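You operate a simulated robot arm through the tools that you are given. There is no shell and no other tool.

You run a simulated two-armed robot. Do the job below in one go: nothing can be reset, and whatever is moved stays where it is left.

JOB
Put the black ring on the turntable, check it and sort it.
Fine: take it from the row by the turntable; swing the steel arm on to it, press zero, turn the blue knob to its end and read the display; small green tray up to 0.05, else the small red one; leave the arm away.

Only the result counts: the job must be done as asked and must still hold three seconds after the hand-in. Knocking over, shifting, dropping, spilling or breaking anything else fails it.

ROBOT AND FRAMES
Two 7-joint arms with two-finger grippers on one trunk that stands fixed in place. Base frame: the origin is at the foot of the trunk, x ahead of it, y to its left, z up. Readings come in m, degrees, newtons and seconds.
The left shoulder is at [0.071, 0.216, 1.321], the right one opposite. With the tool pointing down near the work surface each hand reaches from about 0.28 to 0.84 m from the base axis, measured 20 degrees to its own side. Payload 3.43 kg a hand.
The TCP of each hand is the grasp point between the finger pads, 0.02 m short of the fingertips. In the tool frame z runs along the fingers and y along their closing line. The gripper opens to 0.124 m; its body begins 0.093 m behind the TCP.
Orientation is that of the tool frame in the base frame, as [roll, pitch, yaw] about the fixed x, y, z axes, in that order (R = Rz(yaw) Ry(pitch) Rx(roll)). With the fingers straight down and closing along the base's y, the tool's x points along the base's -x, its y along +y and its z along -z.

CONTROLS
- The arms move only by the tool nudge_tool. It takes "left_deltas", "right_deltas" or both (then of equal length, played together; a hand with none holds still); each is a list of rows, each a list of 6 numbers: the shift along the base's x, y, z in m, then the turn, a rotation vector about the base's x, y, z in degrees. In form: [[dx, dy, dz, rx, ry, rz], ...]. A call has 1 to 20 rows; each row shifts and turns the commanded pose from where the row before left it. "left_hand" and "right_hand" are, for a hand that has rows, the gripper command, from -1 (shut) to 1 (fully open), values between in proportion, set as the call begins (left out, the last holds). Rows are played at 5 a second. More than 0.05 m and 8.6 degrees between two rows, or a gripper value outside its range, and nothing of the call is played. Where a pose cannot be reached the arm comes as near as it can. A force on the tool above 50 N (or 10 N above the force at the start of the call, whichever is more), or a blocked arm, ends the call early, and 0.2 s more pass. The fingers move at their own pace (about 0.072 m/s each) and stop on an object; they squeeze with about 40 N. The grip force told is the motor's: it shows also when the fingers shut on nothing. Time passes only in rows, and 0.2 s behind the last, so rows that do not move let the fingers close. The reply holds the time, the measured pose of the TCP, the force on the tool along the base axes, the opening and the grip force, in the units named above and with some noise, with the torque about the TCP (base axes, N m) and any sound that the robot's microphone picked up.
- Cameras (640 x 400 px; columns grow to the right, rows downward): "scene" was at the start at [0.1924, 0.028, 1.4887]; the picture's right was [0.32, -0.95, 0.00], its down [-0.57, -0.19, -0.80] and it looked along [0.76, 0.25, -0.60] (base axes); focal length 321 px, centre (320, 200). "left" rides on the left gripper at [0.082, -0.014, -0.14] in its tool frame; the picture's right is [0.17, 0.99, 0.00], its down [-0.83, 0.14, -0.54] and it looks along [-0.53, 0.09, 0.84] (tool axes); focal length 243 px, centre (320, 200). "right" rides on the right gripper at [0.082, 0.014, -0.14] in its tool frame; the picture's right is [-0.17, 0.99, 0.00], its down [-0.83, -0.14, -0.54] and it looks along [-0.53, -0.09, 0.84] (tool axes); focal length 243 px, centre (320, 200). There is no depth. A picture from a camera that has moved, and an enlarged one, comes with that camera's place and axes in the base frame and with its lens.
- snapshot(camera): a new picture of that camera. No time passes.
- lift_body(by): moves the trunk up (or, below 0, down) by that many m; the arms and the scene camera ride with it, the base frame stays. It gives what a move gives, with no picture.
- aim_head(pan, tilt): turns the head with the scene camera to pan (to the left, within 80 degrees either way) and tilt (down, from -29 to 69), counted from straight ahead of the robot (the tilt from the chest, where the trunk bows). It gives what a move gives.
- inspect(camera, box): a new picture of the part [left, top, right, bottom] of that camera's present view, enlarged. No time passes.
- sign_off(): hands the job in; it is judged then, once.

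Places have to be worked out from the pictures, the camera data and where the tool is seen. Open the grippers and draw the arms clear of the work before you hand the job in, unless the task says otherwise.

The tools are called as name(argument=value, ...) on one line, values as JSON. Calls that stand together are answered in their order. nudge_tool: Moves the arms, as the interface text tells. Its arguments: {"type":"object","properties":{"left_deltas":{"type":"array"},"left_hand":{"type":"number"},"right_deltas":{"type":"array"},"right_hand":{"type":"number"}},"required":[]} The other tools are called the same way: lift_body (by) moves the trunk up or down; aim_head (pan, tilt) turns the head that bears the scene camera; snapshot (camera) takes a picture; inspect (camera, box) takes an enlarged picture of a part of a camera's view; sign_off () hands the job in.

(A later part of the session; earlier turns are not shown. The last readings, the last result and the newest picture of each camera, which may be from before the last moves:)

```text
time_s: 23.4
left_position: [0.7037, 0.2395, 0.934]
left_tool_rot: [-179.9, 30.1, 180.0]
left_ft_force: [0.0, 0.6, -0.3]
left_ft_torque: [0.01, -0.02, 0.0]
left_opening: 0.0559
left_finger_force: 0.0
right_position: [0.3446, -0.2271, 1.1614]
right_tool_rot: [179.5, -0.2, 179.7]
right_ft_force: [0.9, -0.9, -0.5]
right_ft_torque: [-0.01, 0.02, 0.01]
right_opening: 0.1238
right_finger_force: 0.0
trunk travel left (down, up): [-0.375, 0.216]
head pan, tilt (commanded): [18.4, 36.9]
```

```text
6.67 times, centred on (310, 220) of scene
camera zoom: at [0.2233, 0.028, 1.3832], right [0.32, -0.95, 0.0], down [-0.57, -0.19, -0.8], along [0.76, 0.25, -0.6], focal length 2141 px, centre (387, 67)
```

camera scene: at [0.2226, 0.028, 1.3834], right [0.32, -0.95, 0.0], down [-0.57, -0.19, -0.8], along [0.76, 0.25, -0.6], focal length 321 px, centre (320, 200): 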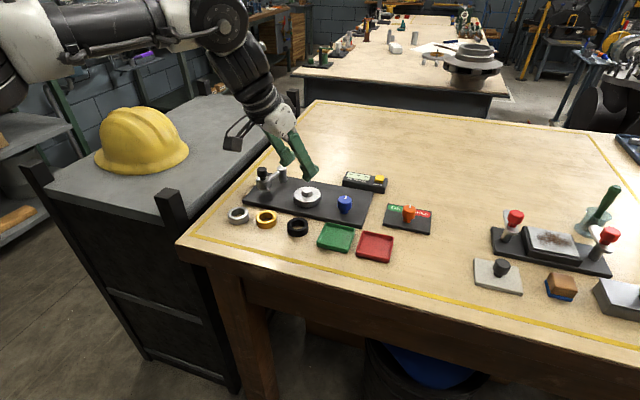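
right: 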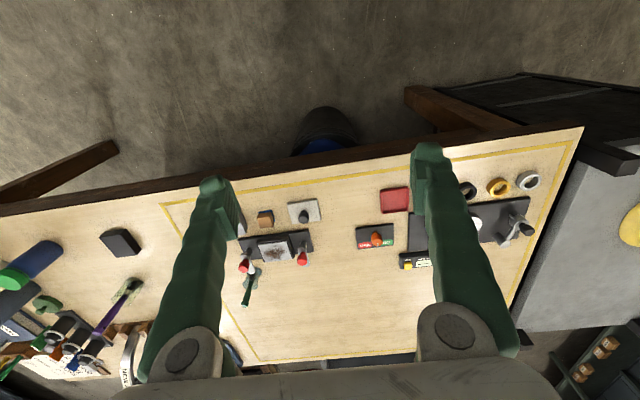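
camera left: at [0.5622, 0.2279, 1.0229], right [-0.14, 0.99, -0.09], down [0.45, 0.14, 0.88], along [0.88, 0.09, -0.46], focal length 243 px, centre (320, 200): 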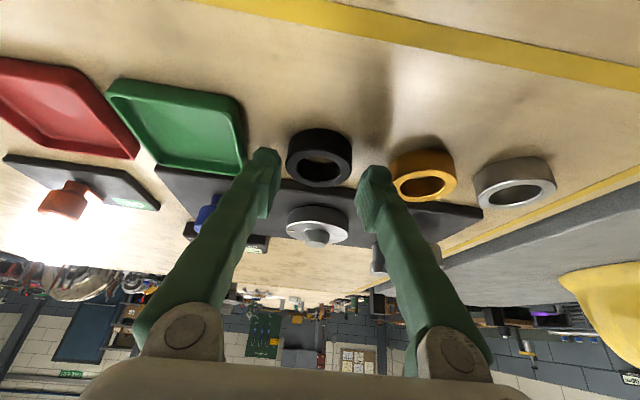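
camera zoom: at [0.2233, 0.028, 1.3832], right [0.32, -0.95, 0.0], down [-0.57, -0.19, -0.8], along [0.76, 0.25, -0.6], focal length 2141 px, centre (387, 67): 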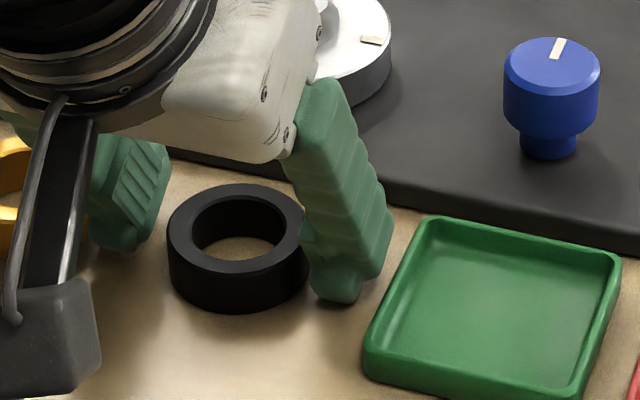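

No contact yet, ring sits between the pads, tip just above the table. I close the gripper on the ring.

nudge_tool(left_deltas=[[0, 0, 0, 0, 0, 0], [0, 0, 0, 0, 0, 0], [0, 0, 0, 0, 0, 0]], left_hand=-1)

inspect(camera="left", box=[230, 110, 410, 240])

inspect(camera="scene", box=[270, 190, 350, 250])

```text
time_s: 24.2
left_position: [0.7025, 0.2399, 0.9353]
left_tool_rot: [-179.9, 30.2, -180.0]
left_ft_force: [0.4, -1.2, 0.1]
left_ft_torque: [-0.02, -0.02, 0.05]
left_opening: 0.0439
left_finger_force: 40.2
right_position: [0.3448, -0.2272, 1.1617]
right_tool_rot: [179.7, -0.4, 179.6]
right_ft_force: [0.4, 1.0, -0.2]
right_ft_torque: [0.01, 0.02, -0.03]
right_opening: 0.1239
right_finger_force: 0.0
trunk travel left (down, up): [-0.375, 0.216]
head pan, tilt (commanded): [18.4, 36.9]
```

```text
3.08 times, centred on (320, 175) of left
camera zoom: at [0.5617, 0.2277, 1.0148], right [-0.14, 0.99, -0.08], down [0.45, 0.14, 0.88], along [0.88, 0.09, -0.46], focal length 746 px, centre (320, 277)
```

zoom: 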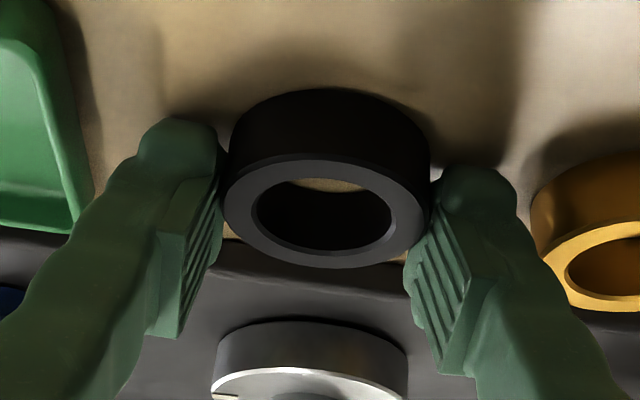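

```text
6.67 times, centred on (310, 220) of scene
camera zoom: at [0.2234, 0.028, 1.3832], right [0.32, -0.95, 0.0], down [-0.57, -0.19, -0.8], along [0.76, 0.25, -0.6], focal length 2141 px, centre (387, 67)
```

zoom: 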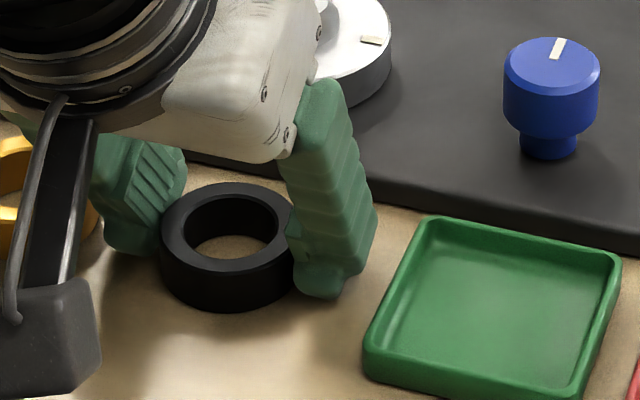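

Gripped: opening 0.044 m, 40 N; the ring shifted about +3 mm in y onto the pad centre. I lift it straight up 6 cm and verify it stays held.

nudge_tool(left_deltas=[[0, 0, 0.01, 0, 0, 0], [0, 0, 0.025, 0, 0, 0], [0, 0, 0.025, 0, 0, 0]])

inspect(camera="left", box=[230, 110, 410, 240])

inspect(camera="scene", box=[250, 160, 370, 250])

```text
time_s: 25.0
left_position: [0.7017, 0.2395, 0.9951]
left_tool_rot: [-179.9, 30.1, 180.0]
left_ft_force: [-0.4, -0.6, -2.1]
left_ft_torque: [0.03, -0.03, 0.01]
left_opening: 0.0439
left_finger_force: 40.1
right_position: [0.3442, -0.2288, 1.1617]
right_tool_rot: [179.5, -0.2, 179.5]
right_ft_force: [-0.4, -0.3, 0.4]
right_ft_torque: [0.0, -0.05, 0.0]
right_opening: 0.1238
right_finger_force: 0.1
trunk travel left (down, up): [-0.375, 0.216]
head pan, tilt (commanded): [18.4, 36.9]
```

```text
3.08 times, centred on (320, 175) of left
camera zoom: at [0.5616, 0.2275, 1.0753], right [-0.14, 0.99, -0.08], down [0.45, 0.14, 0.88], along [0.88, 0.09, -0.46], focal length 746 px, centre (320, 277)
```

zoom: 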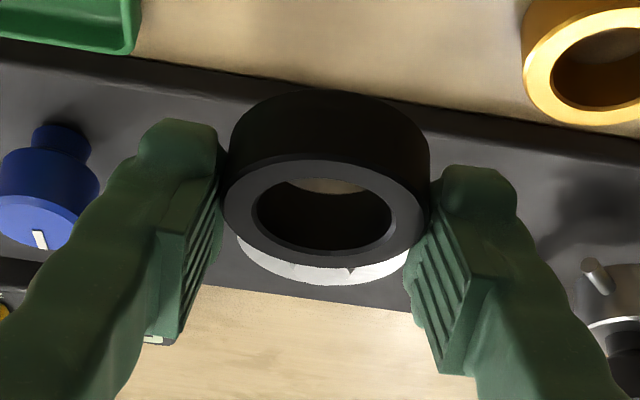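

```text
4.44 times, centred on (310, 205) of scene
camera zoom: at [0.2231, 0.0279, 1.3833], right [0.32, -0.95, 0.0], down [-0.57, -0.19, -0.8], along [0.76, 0.25, -0.6], focal length 1427 px, centre (364, 178)
```

zoom: 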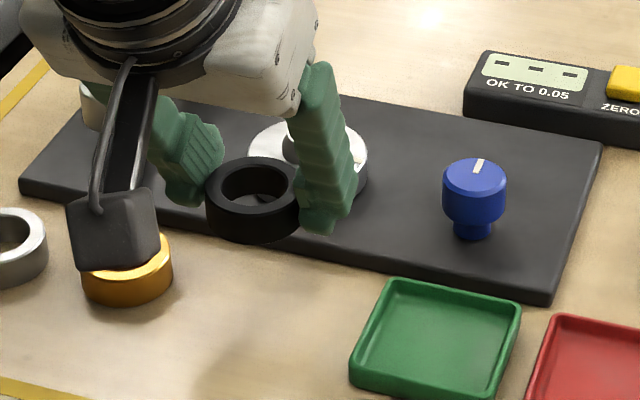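

The ring is held level; its bottom is at about z 0.966, above the hub top (0.948). I carry it over the hub: +0.095 in x, +0.010 in y.

nudge_tool(left_deltas=[[0.019, 0.002, 0, 0, 0, 0], [0.019, 0.002, 0, 0, 0, 0], [0.019, 0.002, 0, 0, 0, 0], [0.019, 0.002, 0, 0, 0, 0], [0.019, 0.002, 0, 0, 0, 0]])

snapshot(camera="left")

inspect(camera="left", box=[230, 110, 410, 240])

inspect(camera="scene", box=[270, 140, 366, 212])

```text
time_s: 26.2
left_position: [0.7687, 0.269, 0.9957]
left_tool_rot: [-180.0, 30.1, 179.8]
left_ft_force: [-0.8, -0.3, -1.0]
left_ft_torque: [-0.03, 0.0, -0.01]
left_opening: 0.0439
left_finger_force: 40.2
left hand out of reach, approached as far as the arm can: row 3, 4, 5
right_position: [0.3457, -0.2279, 1.1618]
right_tool_rot: [179.7, -0.3, 179.5]
right_ft_force: [0.6, -0.4, -0.5]
right_ft_torque: [-0.02, -0.01, 0.03]
right_opening: 0.1238
right_finger_force: 0.2
trunk travel left (down, up): [-0.375, 0.216]
head pan, tilt (commanded): [18.4, 36.9]
```

```text
taken
camera left: at [0.6269, 0.2563, 1.0763], right [-0.14, 0.99, -0.08], down [0.45, 0.14, 0.88], along [0.88, 0.09, -0.46], focal length 243 px, centre (320, 200)
```

left: 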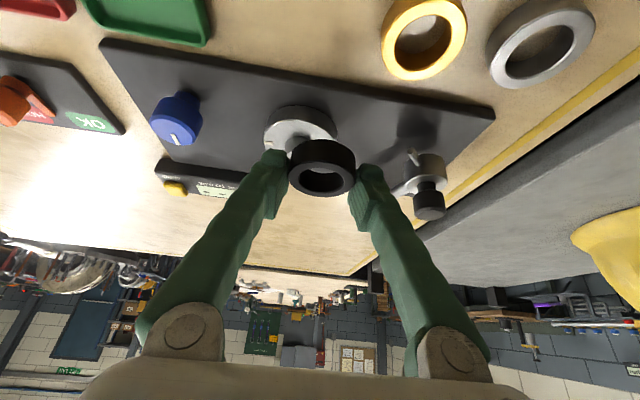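

```text
3.08 times, centred on (320, 175) of left
camera zoom: at [0.6269, 0.2563, 1.0763], right [-0.14, 0.99, -0.08], down [0.45, 0.14, 0.88], along [0.88, 0.09, -0.46], focal length 746 px, centre (320, 277)
```

zoom: 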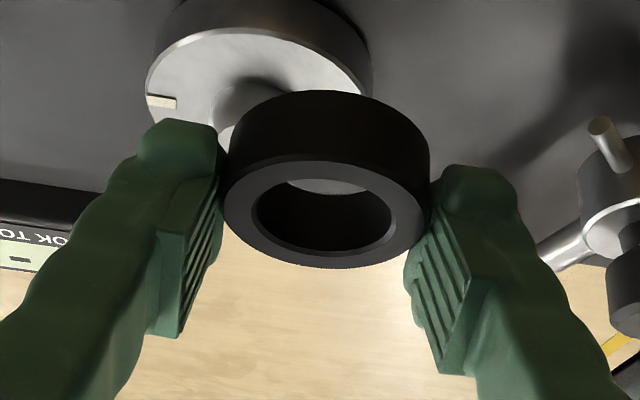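

```text
5.56 times, centred on (318, 176) of scene
camera zoom: at [0.2235, 0.0282, 1.3832], right [0.32, -0.95, 0.0], down [-0.57, -0.19, -0.8], along [0.76, 0.25, -0.6], focal length 1784 px, centre (331, 333)
```

zoom: 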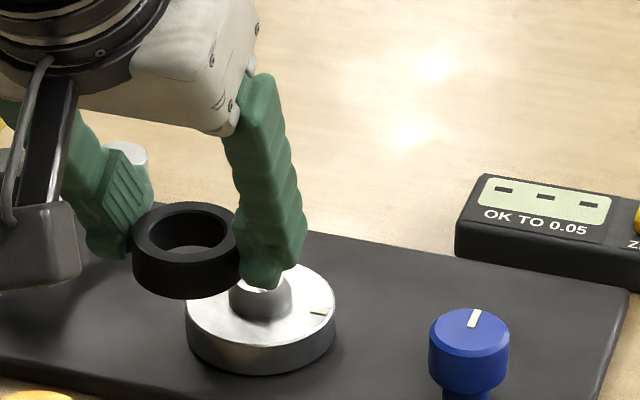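

The ring is fine but at this yaw the arm stops short at x≈0.769. The hand reached further with the yaw turned 30° toward the forearm's line, so I rotate the hand (and the round ring) −32° about z here, then go on.

nudge_tool(left_deltas=[[-0.004, -0.003, 0, 0, 0, -8], [-0.004, -0.003, 0, 0, 0, -8], [0, -0.003, 0, 0, 0, -8], [0, -0.003, 0, 0, 0, -8], [0.01, -0.002, 0, 0, 0, 0], [0.01, -0.002, 0, 0, 0, 0]])

```text
time_s: 27.6
left_position: [0.7793, 0.2531, 0.9954]
left_tool_rot: [-179.9, 30.1, 147.9]
left_ft_force: [0.8, 0.4, -0.7]
left_ft_torque: [0.0, 0.0, 0.01]
left_opening: 0.044
left_finger_force: 39.8
right_position: [0.3451, -0.2294, 1.1618]
right_tool_rot: [179.7, -0.3, 179.6]
right_ft_force: [0.0, 0.3, 0.1]
right_ft_torque: [-0.02, -0.02, -0.01]
right_opening: 0.1241
right_finger_force: 0.1
trunk travel left (down, up): [-0.375, 0.216]
head pan, tilt (commanded): [18.4, 36.9]
```

nudge_tool(left_deltas=[[0.009, -0.001, 0, 0, 0, 0], [0.0095, -0.001, 0, 0, 0, 0], [0, 0, 0, 0, 0, 0]])

inspect(camera="left", box=[230, 90, 410, 240])

inspect(camera="scene", box=[270, 150, 350, 220])

```text
time_s: 28.4
left_position: [0.7978, 0.2515, 0.9957]
left_tool_rot: [-179.9, 30.2, 148.0]
left_ft_force: [1.2, -0.6, -1.0]
left_ft_torque: [-0.04, 0.04, -0.01]
left_opening: 0.0441
left_finger_force: 40.5
right_position: [0.3449, -0.228, 1.1622]
right_tool_rot: [179.7, -0.3, 179.7]
right_ft_force: [0.0, -0.2, -0.2]
right_ft_torque: [0.03, 0.01, 0.01]
right_opening: 0.1241
right_finger_force: 0.1
trunk travel left (down, up): [-0.375, 0.216]
head pan, tilt (commanded): [18.4, 36.9]
```

```text
2.67 times, centred on (320, 165) of left
camera zoom: at [0.6717, 0.3154, 1.0761], right [0.4, 0.91, -0.08], down [0.45, -0.12, 0.88], along [0.79, -0.39, -0.46], focal length 647 px, centre (320, 293)
```

zoom: 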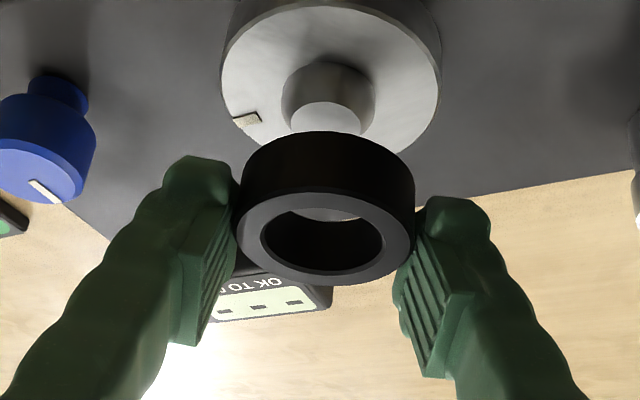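

```text
5.71 times, centred on (310, 185) of scene
camera zoom: at [0.2231, 0.0279, 1.3833], right [0.32, -0.95, 0.0], down [-0.57, -0.19, -0.8], along [0.76, 0.25, -0.6], focal length 1835 px, centre (377, 286)
```

zoom: 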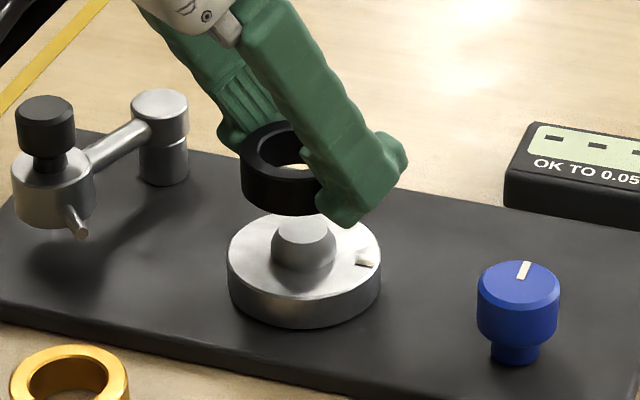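

Reach is fine now and the ring hovers just above the hub. I zoom in from both cameras to measure the remaining misalignment.

inspect(camera="left", box=[280, 85, 370, 205])

inspect(camera="scene", box=[300, 165, 348, 213])

```text
3.33 times, centred on (325, 145) of left
camera zoom: at [0.6717, 0.3154, 1.0761], right [0.4, 0.91, -0.08], down [0.45, -0.12, 0.88], along [0.79, -0.39, -0.46], focal length 809 px, centre (303, 383)
```

zoom: 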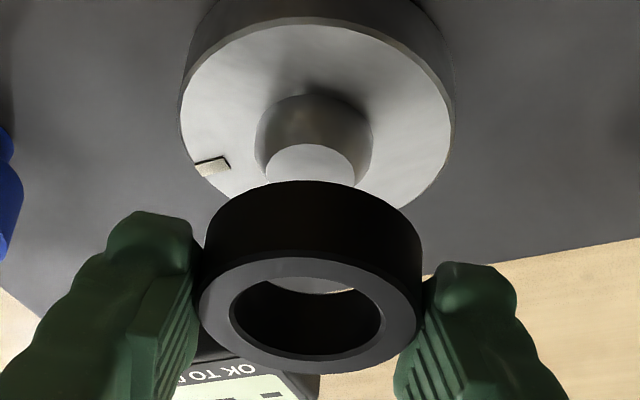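

```text
8.33 times, centred on (324, 189) of scene
camera zoom: at [0.2231, 0.0279, 1.3833], right [0.32, -0.95, 0.0], down [-0.57, -0.19, -0.8], along [0.76, 0.25, -0.6], focal length 2676 px, centre (287, 292)
```

zoom: 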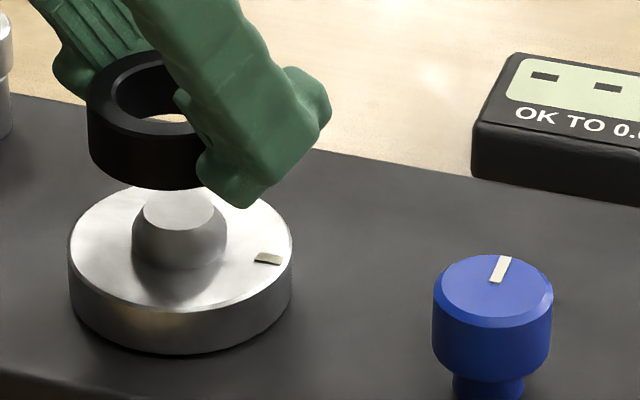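

Both views put the ring about 3.5 mm too far in x and 2 mm too far in y relative to the hub. I correct that and lower slightly, still above the hub, then remeasure.

nudge_tool(left_deltas=[[-0.0035, -0.002, 0, 0, 0, 0], [0, 0, -0.008, 0, 0, 0], [0, 0, 0, 0, 0, 0]])

inspect(camera="left", box=[280, 85, 370, 205])

inspect(camera="scene", box=[300, 165, 348, 213])

```text
time_s: 29.2
left_position: [0.7946, 0.2505, 0.9881]
left_tool_rot: [-179.8, 30.1, 148.0]
left_ft_force: [0.5, 0.6, -1.1]
left_ft_torque: [-0.03, 0.0, -0.02]
left_opening: 0.0438
left_finger_force: 40.1
right_position: [0.345, -0.2276, 1.1625]
right_tool_rot: [179.6, -0.4, 179.6]
right_ft_force: [-0.1, -0.6, -0.1]
right_ft_torque: [0.03, -0.01, -0.02]
right_opening: 0.1241
right_finger_force: 0.0
trunk travel left (down, up): [-0.375, 0.216]
head pan, tilt (commanded): [18.4, 36.9]
```

```text
3.33 times, centred on (325, 145) of left
camera zoom: at [0.6684, 0.3134, 1.0677], right [0.4, 0.91, -0.09], down [0.45, -0.12, 0.88], along [0.79, -0.39, -0.46], focal length 809 px, centre (303, 383)
```

zoom: 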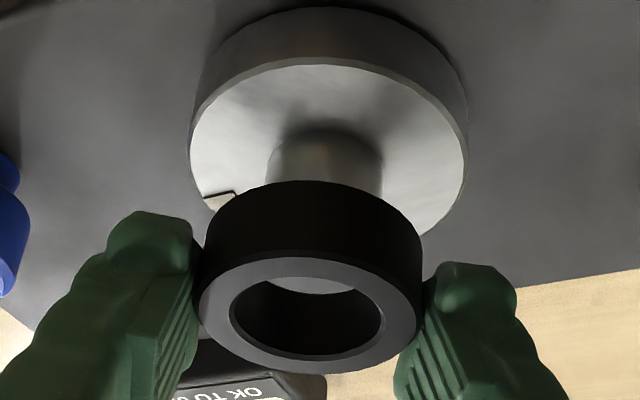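

```text
8.33 times, centred on (324, 189) of scene
camera zoom: at [0.2235, 0.0281, 1.3832], right [0.32, -0.95, 0.0], down [-0.57, -0.19, -0.8], along [0.76, 0.25, -0.6], focal length 2676 px, centre (287, 292)
```

zoom: 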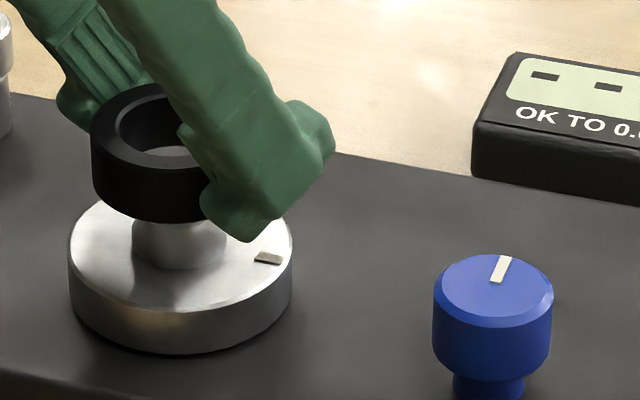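

Now both cameras agree the ring is within about 1 mm of the hub axis. I lower it in small steps onto the hub, watching the force.

nudge_tool(left_deltas=[[0, 0, -0.004, 0, 0, 0], [0, 0, -0.004, 0, 0, 0], [0, 0, -0.003, 0, 0, 0], [0, 0, -0.002, 0, 0, 0]])

inspect(camera="scene", box=[300, 165, 348, 213])

inspect(camera="left", box=[270, 85, 380, 205])

```text
time_s: 30.2
left_position: [0.7948, 0.2492, 0.9753]
left_tool_rot: [-179.9, 30.1, 148.0]
left_ft_force: [0.4, 0.2, -0.9]
left_ft_torque: [0.0, 0.0, -0.03]
left_opening: 0.044
left_finger_force: 40.3
right_position: [0.3458, -0.2267, 1.1612]
right_tool_rot: [179.6, -0.4, 179.6]
right_ft_force: [-0.2, -0.5, 0.2]
right_ft_torque: [-0.03, -0.01, 0.01]
right_opening: 0.1237
right_finger_force: 0.0
trunk travel left (down, up): [-0.375, 0.216]
head pan, tilt (commanded): [18.4, 36.9]
```

```text
8.33 times, centred on (324, 189) of scene
camera zoom: at [0.2236, 0.0281, 1.3832], right [0.32, -0.95, 0.0], down [-0.57, -0.19, -0.8], along [0.76, 0.25, -0.6], focal length 2676 px, centre (287, 292)
```

zoom: 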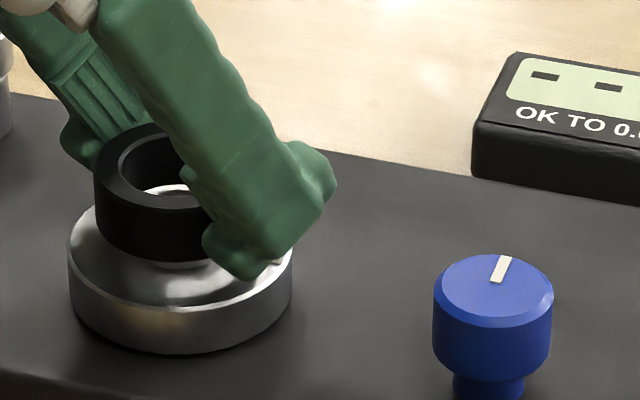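

```text
3.33 times, centred on (325, 145) of left
camera zoom: at [0.6685, 0.3131, 1.0547], right [0.4, 0.91, -0.09], down [0.45, -0.12, 0.88], along [0.79, -0.39, -0.46], focal length 809 px, centre (303, 383)
```

zoom: 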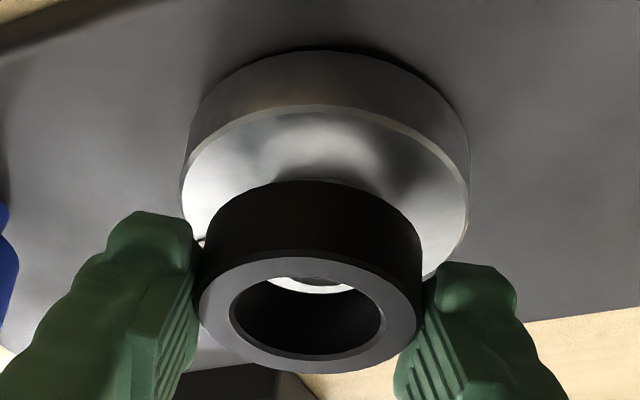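

The hub top is visible inside the bore and no side force shows. I continue lowering in small steps.

nudge_tool(left_deltas=[[0, 0, -0.002, 0, 0, 0], [0, 0, -0.002, 0, 0, 0], [0, 0, -0.001, 0, 0, 0]])

inspect(camera="scene", box=[300, 175, 340, 215])

inspect(camera="left", box=[270, 85, 380, 205])

```text
time_s: 31.0
left_position: [0.7952, 0.2472, 0.9696]
left_tool_rot: [-179.8, 30.1, 148.0]
left_ft_force: [0.6, -0.9, 0.0]
left_ft_torque: [-0.01, 0.03, 0.02]
left_opening: 0.0436
left_finger_force: 40.4
right_position: [0.3448, -0.2269, 1.1625]
right_tool_rot: [179.6, -0.3, 179.6]
right_ft_force: [-0.7, -0.5, -0.9]
right_ft_torque: [-0.01, 0.0, 0.02]
right_opening: 0.1239
right_finger_force: 0.1
trunk travel left (down, up): [-0.375, 0.216]
head pan, tilt (commanded): [18.4, 36.9]
```

```text
10.00 times, centred on (320, 195) of scene
camera zoom: at [0.2236, 0.0281, 1.3832], right [0.32, -0.95, 0.0], down [-0.57, -0.19, -0.8], along [0.76, 0.25, -0.6], focal length 3212 px, centre (320, 250)
```

zoom: 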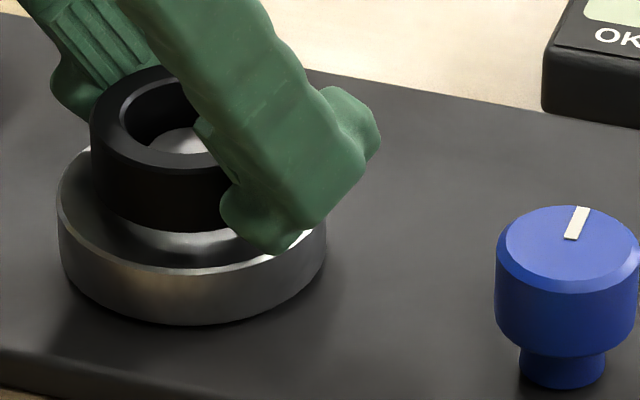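

```text
3.33 times, centred on (325, 145) of left
camera zoom: at [0.6686, 0.3128, 1.0497], right [0.4, 0.91, -0.08], down [0.45, -0.12, 0.88], along [0.79, -0.39, -0.46], focal length 809 px, centre (303, 383)
```

zoom: 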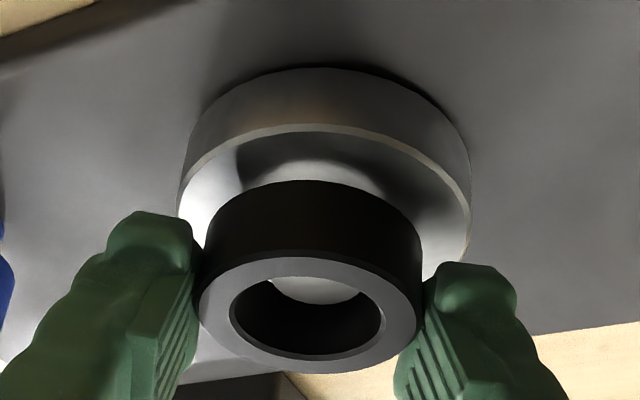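

nudge_tool(left_deltas=[[0, 0, -0.0015, 0, 0, 0], [0, 0, -0.001, 0, 0, 0], [0, 0, 0, 0, 0, 0]])

inspect(camera="scene", box=[300, 175, 340, 215])

inspect(camera="left", box=[270, 85, 380, 205])

```text
time_s: 31.8
left_position: [0.7943, 0.248, 0.9672]
left_tool_rot: [-180.0, 30.1, 147.9]
left_ft_force: [0.3, 0.0, -1.0]
left_ft_torque: [0.0, 0.03, 0.0]
left_opening: 0.0438
left_finger_force: 39.7
right_position: [0.3449, -0.2269, 1.1611]
right_tool_rot: [179.6, -0.3, 179.6]
right_ft_force: [-0.8, 0.0, 0.1]
right_ft_torque: [0.01, -0.01, 0.03]
right_opening: 0.1239
right_finger_force: 0.1
trunk travel left (down, up): [-0.375, 0.216]
head pan, tilt (commanded): [18.4, 36.9]
```

```text
10.00 times, centred on (320, 195) of scene
camera zoom: at [0.2235, 0.0281, 1.3832], right [0.32, -0.95, 0.0], down [-0.57, -0.19, -0.8], along [0.76, 0.25, -0.6], focal length 3212 px, centre (320, 250)
```

zoom: 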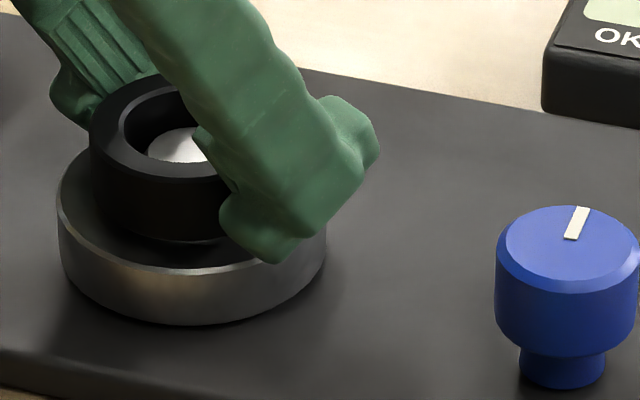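

```text
3.33 times, centred on (325, 145) of left
camera zoom: at [0.6686, 0.3131, 1.0472], right [0.4, 0.91, -0.09], down [0.45, -0.12, 0.88], along [0.79, -0.39, -0.46], focal length 809 px, centre (303, 383)
```

zoom: 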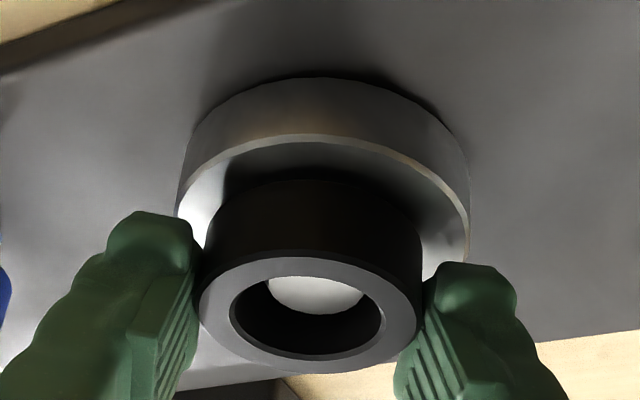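

The ring is around the hub with its bottom about 1–2 mm above the disc and no force. I open the gripper slightly to let it settle.

nudge_tool(left_deltas=[[0, 0, 0, 0, 0, 0], [0, 0, 0, 0, 0, 0], [0, 0, 0, 0, 0, 0]], left_hand=-0.1)

inspect(camera="scene", box=[300, 175, 340, 215])

inspect(camera="left", box=[270, 85, 380, 205])

```text
time_s: 32.6
left_position: [0.7951, 0.2468, 0.968]
left_tool_rot: [-179.8, 30.0, 148.0]
left_ft_force: [0.2, -0.2, 0.5]
left_ft_torque: [-0.01, -0.01, 0.0]
left_opening: 0.0557
left_finger_force: 0.0
right_position: [0.3454, -0.2266, 1.1613]
right_tool_rot: [179.6, -0.3, 179.5]
right_ft_force: [0.1, 0.5, -0.1]
right_ft_torque: [-0.03, -0.01, -0.02]
right_opening: 0.1239
right_finger_force: 0.1
trunk travel left (down, up): [-0.375, 0.216]
head pan, tilt (commanded): [18.4, 36.9]
```

```text
10.00 times, centred on (320, 195) of scene
camera zoom: at [0.2234, 0.028, 1.3832], right [0.32, -0.95, 0.0], down [-0.57, -0.19, -0.8], along [0.76, 0.25, -0.6], focal length 3212 px, centre (320, 250)
```

zoom: 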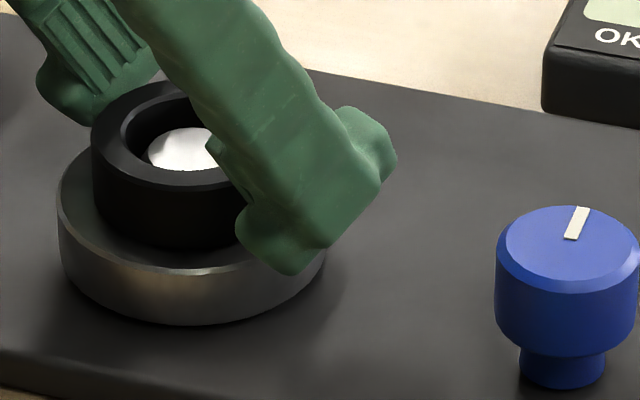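

```text
3.33 times, centred on (325, 145) of left
camera zoom: at [0.6685, 0.313, 1.0474], right [0.4, 0.91, -0.08], down [0.45, -0.12, 0.88], along [0.79, -0.39, -0.46], focal length 809 px, centre (303, 383)
```

zoom: 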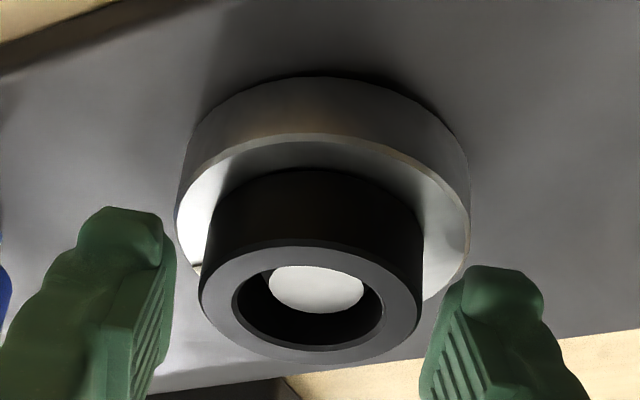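

The ring dropped onto the disc and sits level around the hub. I lift the hand straight up to z≈1.03 and check the ring and display.

nudge_tool(left_deltas=[[0, 0, 0.01, 0, 0, 0], [0, 0, 0.02, 0, 0, 0], [0, 0, 0.02, 0, 0, 0], [-0.02, 0.0, 0.01, 0, 0, 0]])

inspect(camera="scene", box=[240, 140, 400, 230])

snapshot(camera="left")

```text
time_s: 33.6
left_position: [0.7736, 0.2491, 1.0285]
left_tool_rot: [-179.9, 30.1, 147.8]
left_ft_force: [-1.1, -0.1, -0.2]
left_ft_torque: [0.0, -0.07, 0.01]
left_opening: 0.0558
left_finger_force: 0.1
right_position: [0.3447, -0.2288, 1.1627]
right_tool_rot: [179.6, -0.1, 179.6]
right_ft_force: [-0.4, 0.0, 0.2]
right_ft_torque: [-0.01, -0.03, -0.03]
right_opening: 0.124
right_finger_force: 0.0
trunk travel left (down, up): [-0.375, 0.216]
head pan, tilt (commanded): [18.4, 36.9]
```

```text
4.00 times, centred on (320, 185) of scene
camera zoom: at [0.222, 0.0283, 1.3835], right [0.32, -0.95, 0.0], down [-0.57, -0.19, -0.8], along [0.76, 0.25, -0.6], focal length 1285 px, centre (320, 260)
```

zoom: 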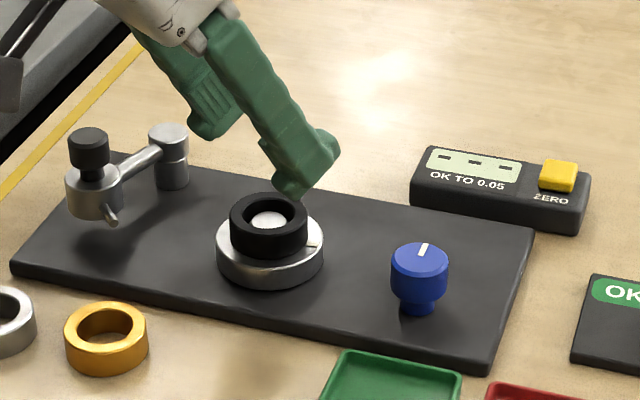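

```text
taken
camera left: at [0.6471, 0.3131, 1.1086], right [0.4, 0.91, -0.08], down [0.45, -0.12, 0.88], along [0.8, -0.39, -0.46], focal length 243 px, centre (320, 200)
```

left: 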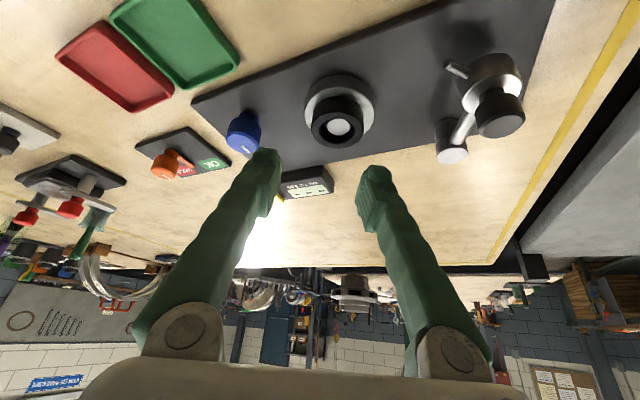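

The ring sits squarely on the turntable. Next I go to the swing arm's black handle (about (0.80, 0.367), z 0.959–0.978), adding 10° tilt for reach, at a clear height.

nudge_tool(left_deltas=[[0, 0.01, 0.0, -2.65, -4.24, 0], [0, 0.01, 0, -2.65, -4.24, 0], [0.0, 0.025, 0, 0, 0, 0], [0.0, 0.025, 0, 0, 0, 0], [0.0, 0.025, 0, 0, 0, 0], [0, 0.02, 0, 0, 0, 0], [0.01, 0, 0, 0, 0, 0], [0.01, 0, 0, 0, 0, 0]])

snapshot(camera="left")

inspect(camera="scene", box=[220, 110, 380, 220])

```text
time_s: 35.4
left_position: [0.7949, 0.3641, 1.0267]
left_tool_rot: [-179.8, 40.1, 148.1]
left_ft_force: [-0.4, 0.5, 0.3]
left_ft_torque: [0.02, 0.03, 0.03]
left_opening: 0.0558
left_finger_force: 0.0
right_position: [0.3461, -0.2276, 1.1623]
right_tool_rot: [179.6, -0.3, 179.6]
right_ft_force: [-0.6, 0.0, -0.1]
right_ft_torque: [-0.02, 0.02, -0.02]
right_opening: 0.1241
right_finger_force: 0.0
trunk travel left (down, up): [-0.375, 0.216]
head pan, tilt (commanded): [18.4, 36.9]
```

```text
taken
camera left: at [0.6584, 0.4345, 1.0816], right [0.42, 0.9, -0.11], down [0.32, -0.03, 0.95], along [0.85, -0.43, -0.3], focal length 243 px, centre (320, 200)
```

left: 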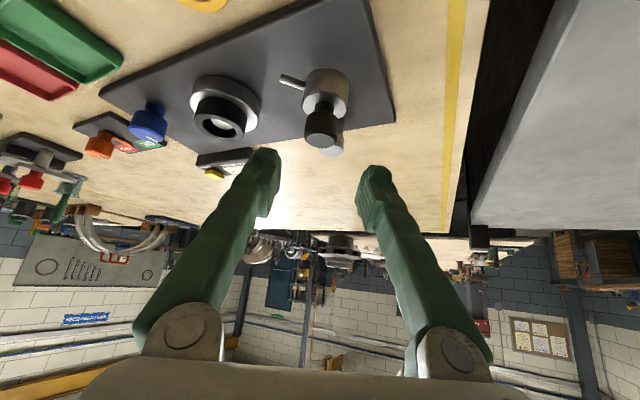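

```text
3.64 times, centred on (300, 165) of scene
camera zoom: at [0.2237, 0.0279, 1.3832], right [0.32, -0.95, 0.0], down [-0.57, -0.19, -0.8], along [0.76, 0.25, -0.6], focal length 1168 px, centre (393, 327)
```

zoom: 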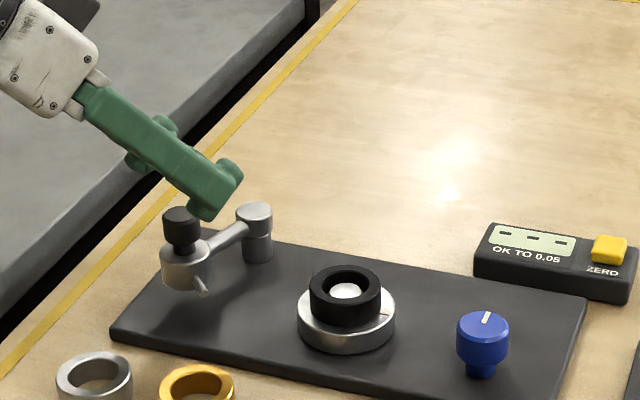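

No reach problem here. I take a close look at the handle from the left camera to line the fingers up around it.

inspect(camera="left", box=[270, 60, 370, 160])

inspect(camera="scene", box=[252, 150, 312, 200])

```text
4.00 times, centred on (320, 110) of left
camera zoom: at [0.6584, 0.4345, 1.0816], right [0.42, 0.9, -0.11], down [0.32, -0.03, 0.95], along [0.85, -0.43, -0.3], focal length 970 px, centre (320, 560)
```

zoom: 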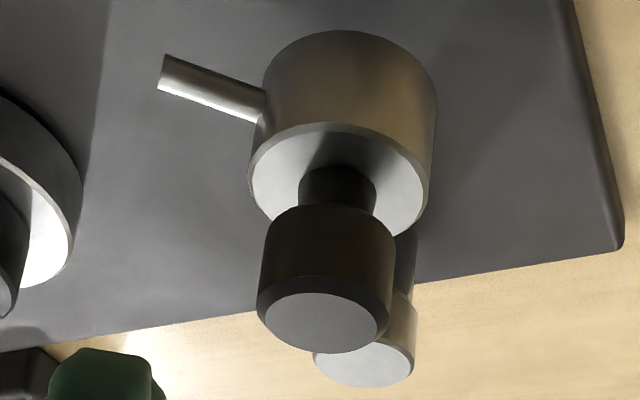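

```text
8.00 times, centred on (282, 175) of scene
camera zoom: at [0.2237, 0.0279, 1.3832], right [0.32, -0.95, 0.0], down [-0.57, -0.19, -0.8], along [0.76, 0.25, -0.6], focal length 2569 px, centre (624, 400)
```

zoom: 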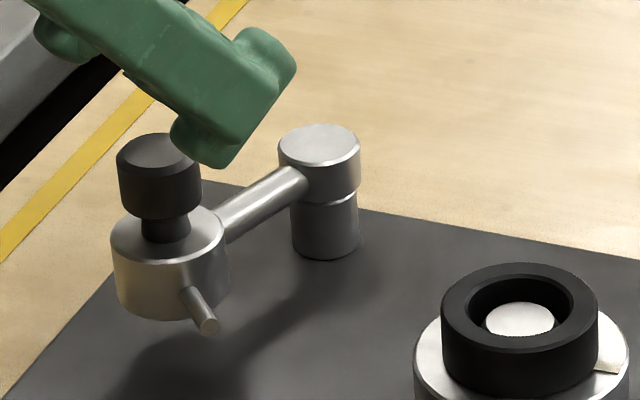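

Better triangulation puts the handle top at (0.794, 0.362, 0.988) and the pivot at (0.859, 0.341), so the swing is about 45°. I align the hand around the handle (yaw +17°, small shift) and descend with open fingers, staying above the steel head.

nudge_tool(left_deltas=[[-0.0012, -0.002, 0, 0, 0, 8.5], [-0.0013, -0.0025, 0, 0, 0, 8.5], [0, 0, -0.01, 0, 0, 0], [0, 0, 0, 0, 0, 0]])

inspect(camera="left", box=[240, 80, 400, 200])

inspect(camera="scene", box=[242, 140, 322, 200])

```text
time_s: 36.4
left_position: [0.7925, 0.3594, 1.0175]
left_tool_rot: [-179.9, 40.2, 165.0]
left_ft_force: [-0.7, -0.9, 0.0]
left_ft_torque: [-0.03, 0.0, -0.01]
left_opening: 0.0556
left_finger_force: 0.0
right_position: [0.3451, -0.2274, 1.1611]
right_tool_rot: [179.6, -0.3, 179.6]
right_ft_force: [0.0, -0.6, 0.0]
right_ft_torque: [0.01, 0.0, 0.02]
right_opening: 0.1239
right_finger_force: 0.1
trunk travel left (down, up): [-0.375, 0.216]
head pan, tilt (commanded): [18.4, 36.9]
```

```text
3.33 times, centred on (320, 140) of left
camera zoom: at [0.6414, 0.3864, 1.0719], right [0.13, 0.99, -0.11], down [0.31, 0.06, 0.95], along [0.94, -0.16, -0.3], focal length 809 px, centre (320, 400)
```

zoom: 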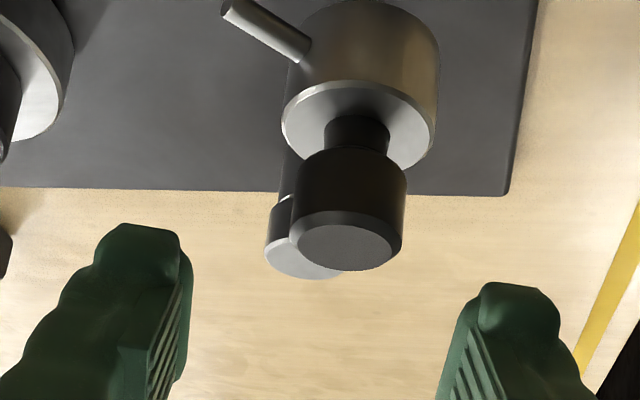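

```text
6.67 times, centred on (282, 170) of scene
camera zoom: at [0.2232, 0.0276, 1.3833], right [0.32, -0.95, 0.0], down [-0.57, -0.19, -0.8], along [0.76, 0.25, -0.6], focal length 2141 px, centre (573, 400)
```

zoom: 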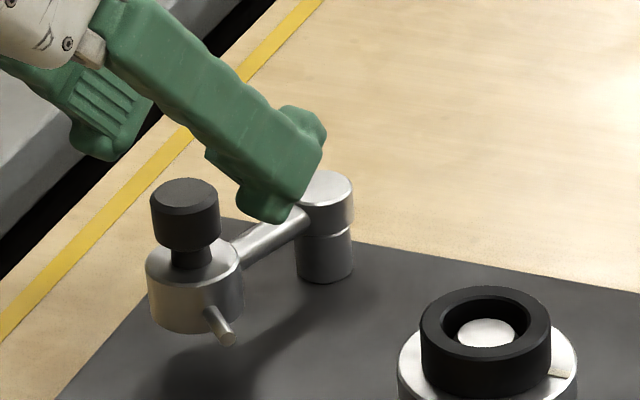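

The handle is centred between the fingers, about 3 mm toward the rear. I shift 5 mm back and go down to z 0.990 with the fingers either side of the handle.

nudge_tool(left_deltas=[[-0.005, 0.002, -0.009, 0, 0, 0], [0, 0, -0.009, 0, 0, 0], [0, 0, -0.0095, 0, 0, 0], [0, 0, 0, 0, 0, 0]])

inspect(camera="left", box=[240, 100, 400, 220])

inspect(camera="scene", box=[242, 140, 322, 200])

```text
time_s: 37.4
left_position: [0.7877, 0.3616, 0.9906]
left_tool_rot: [-179.9, 40.1, 164.9]
left_ft_force: [-0.1, 0.1, -0.3]
left_ft_torque: [-0.03, 0.03, 0.02]
left_opening: 0.0557
left_finger_force: 0.0
right_position: [0.3447, -0.2289, 1.1623]
right_tool_rot: [179.6, -0.3, 179.6]
right_ft_force: [-1.3, -0.9, -0.5]
right_ft_torque: [0.03, -0.01, -0.03]
right_opening: 0.1242
right_finger_force: 0.1
trunk travel left (down, up): [-0.375, 0.216]
head pan, tilt (commanded): [18.4, 36.9]
```

```text
3.33 times, centred on (320, 160) of left
camera zoom: at [0.6365, 0.3888, 1.0441], right [0.13, 0.98, -0.11], down [0.31, 0.06, 0.95], along [0.94, -0.16, -0.3], focal length 809 px, centre (320, 333)
```

zoom: 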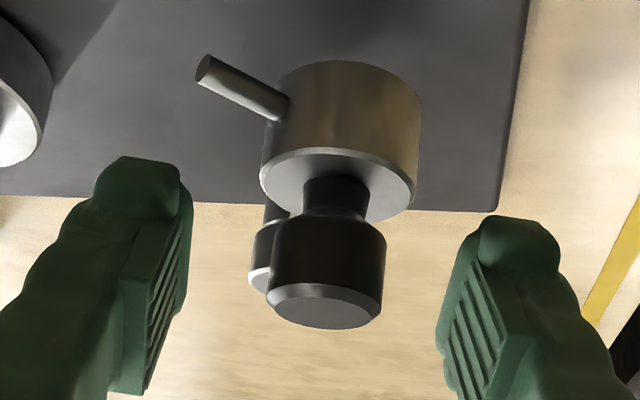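

```text
6.67 times, centred on (282, 170) of scene
camera zoom: at [0.2233, 0.028, 1.3832], right [0.32, -0.95, 0.0], down [-0.57, -0.19, -0.8], along [0.76, 0.25, -0.6], focal length 2141 px, centre (573, 400)
```

zoom: 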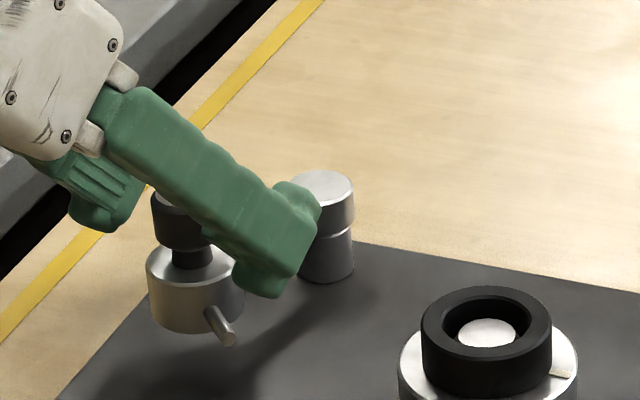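

The handle is between the pads with no contact. I narrow the fingers to a loose cage (opening ≈0.031 around the ~0.025 handle).

nudge_tool(left_deltas=[[0, 0, 0, 0, 0, 0], [0, 0, 0, 0, 0, 0], [0, 0, 0, 0, 0, 0]], left_hand=-0.5)

inspect(camera="left", box=[240, 100, 400, 220])

```text
time_s: 38.2
left_position: [0.7876, 0.3619, 0.9897]
left_tool_rot: [-179.9, 40.1, 165.1]
left_ft_force: [0.4, 0.6, 0.0]
left_ft_torque: [0.03, -0.01, -0.02]
left_opening: 0.0311
left_finger_force: 0.1
right_position: [0.3446, -0.2281, 1.1613]
right_tool_rot: [179.6, -0.2, 179.5]
right_ft_force: [0.2, 0.0, -0.6]
right_ft_torque: [0.01, 0.0, 0.01]
right_opening: 0.124
right_finger_force: 0.1
trunk travel left (down, up): [-0.375, 0.216]
head pan, tilt (commanded): [18.4, 36.9]
```

```text
3.33 times, centred on (320, 160) of left
camera zoom: at [0.6366, 0.3888, 1.044], right [0.13, 0.98, -0.11], down [0.31, 0.06, 0.95], along [0.94, -0.16, -0.3], focal length 809 px, centre (320, 333)
```

zoom: 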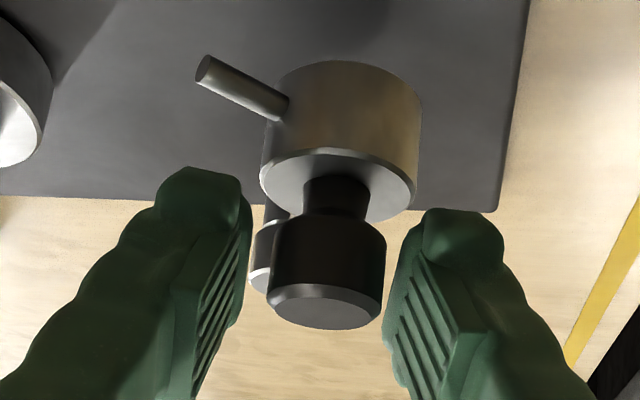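

The handle is loosely caged. I start the swing along the arc about the pivot (first ~20°).

nudge_tool(left_deltas=[[-0.0013, -0.0046, 0, 0, 0, 1.5], [-0.001, -0.0046, 0, 0, 0, 1.5], [-0.0006, -0.0048, 0, 0, 0, 1.5], [-0.0003, -0.0047, 0, 0, 0, 1.5], [0.0001, -0.0048, 0, 0, 0, 1.5]])

inspect(camera="left", box=[240, 100, 400, 220])

inspect(camera="scene", box=[242, 140, 402, 230])

```text
time_s: 39.4
left_position: [0.7847, 0.3372, 0.99]
left_tool_rot: [-179.9, 40.1, 172.5]
left_ft_force: [0.8, 0.8, 0.6]
left_ft_torque: [0.02, 0.02, 0.02]
left_opening: 0.031
left_finger_force: 0.1
right_position: [0.3459, -0.2281, 1.1611]
right_tool_rot: [179.6, -0.3, 179.6]
right_ft_force: [0.2, -0.8, 0.8]
right_ft_torque: [0.0, 0.04, 0.0]
right_opening: 0.1239
right_finger_force: 0.0
trunk travel left (down, up): [-0.375, 0.216]
head pan, tilt (commanded): [18.4, 36.9]
```

```text
3.33 times, centred on (320, 160) of left
camera zoom: at [0.6313, 0.3448, 1.0444], right [0.0, 0.99, -0.11], down [0.3, 0.1, 0.95], along [0.95, -0.04, -0.3], focal length 809 px, centre (320, 333)
```

zoom: 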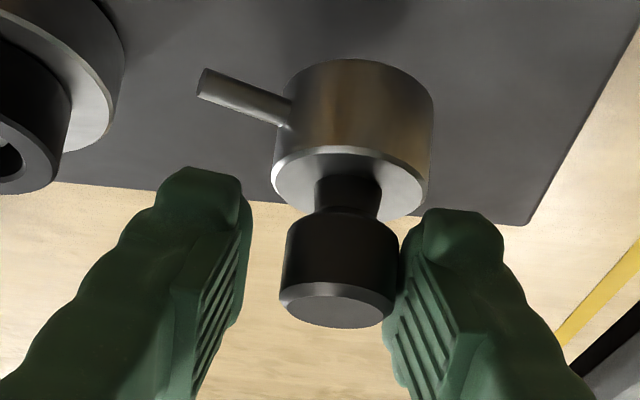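

```text
4.00 times, centred on (322, 185) of scene
camera zoom: at [0.2235, 0.0278, 1.3832], right [0.32, -0.95, 0.0], down [-0.57, -0.19, -0.8], along [0.76, 0.25, -0.6], focal length 1285 px, centre (312, 260)
```

zoom: 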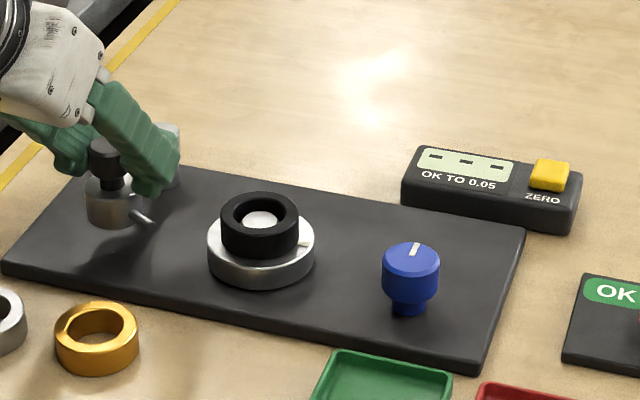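

The arm swings freely with the finger. I continue the arc in smaller groups, watching force and display.

nudge_tool(left_deltas=[[0.0003, -0.0047, 0, 0, 0, 1.5], [0.0007, -0.0047, 0, 0, 0, 1.5], [0.0011, -0.0047, 0, 0, 0, 1.5]])

inspect(camera="left", box=[240, 100, 400, 220])

inspect(camera="scene", box=[242, 140, 402, 230])

```text
time_s: 40.2
left_position: [0.7866, 0.3239, 0.9892]
left_tool_rot: [-179.9, 40.1, 177.0]
left_ft_force: [0.0, 0.6, 0.6]
left_ft_torque: [0.01, 0.0, 0.0]
left_opening: 0.0313
left_finger_force: 0.0
right_position: [0.3452, -0.2288, 1.1621]
right_tool_rot: [179.6, -0.3, 179.6]
right_ft_force: [0.2, -0.3, -0.4]
right_ft_torque: [0.05, 0.01, 0.0]
right_opening: 0.1241
right_finger_force: 0.1
trunk travel left (down, up): [-0.375, 0.216]
head pan, tilt (commanded): [18.4, 36.9]
```

```text
3.33 times, centred on (320, 160) of left
camera zoom: at [0.6333, 0.3187, 1.0443], right [-0.07, 0.99, -0.11], down [0.3, 0.13, 0.95], along [0.95, 0.04, -0.3], focal length 809 px, centre (320, 333)
```

zoom: 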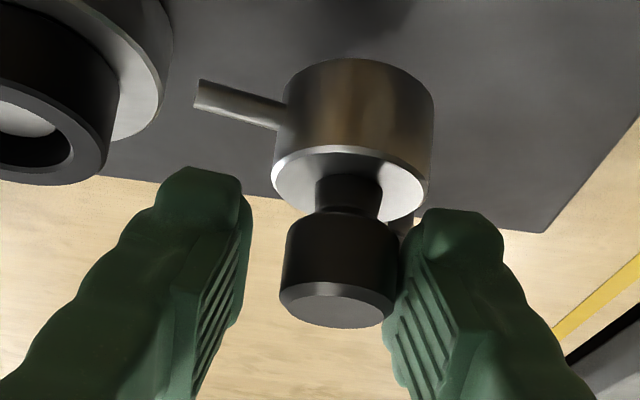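

```text
4.00 times, centred on (322, 185) of scene
camera zoom: at [0.2235, 0.0278, 1.3832], right [0.32, -0.95, 0.0], down [-0.57, -0.19, -0.8], along [0.76, 0.25, -0.6], focal length 1285 px, centre (312, 260)
```

zoom: 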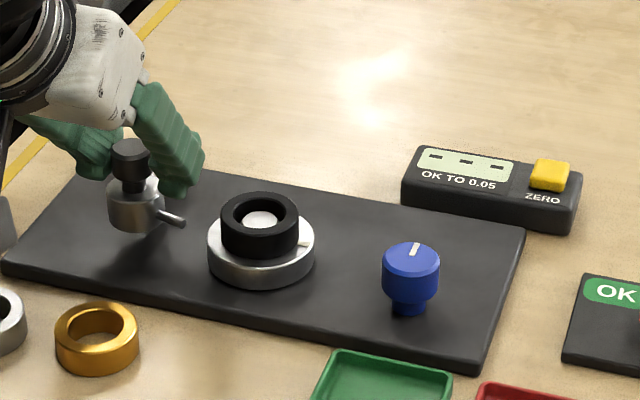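

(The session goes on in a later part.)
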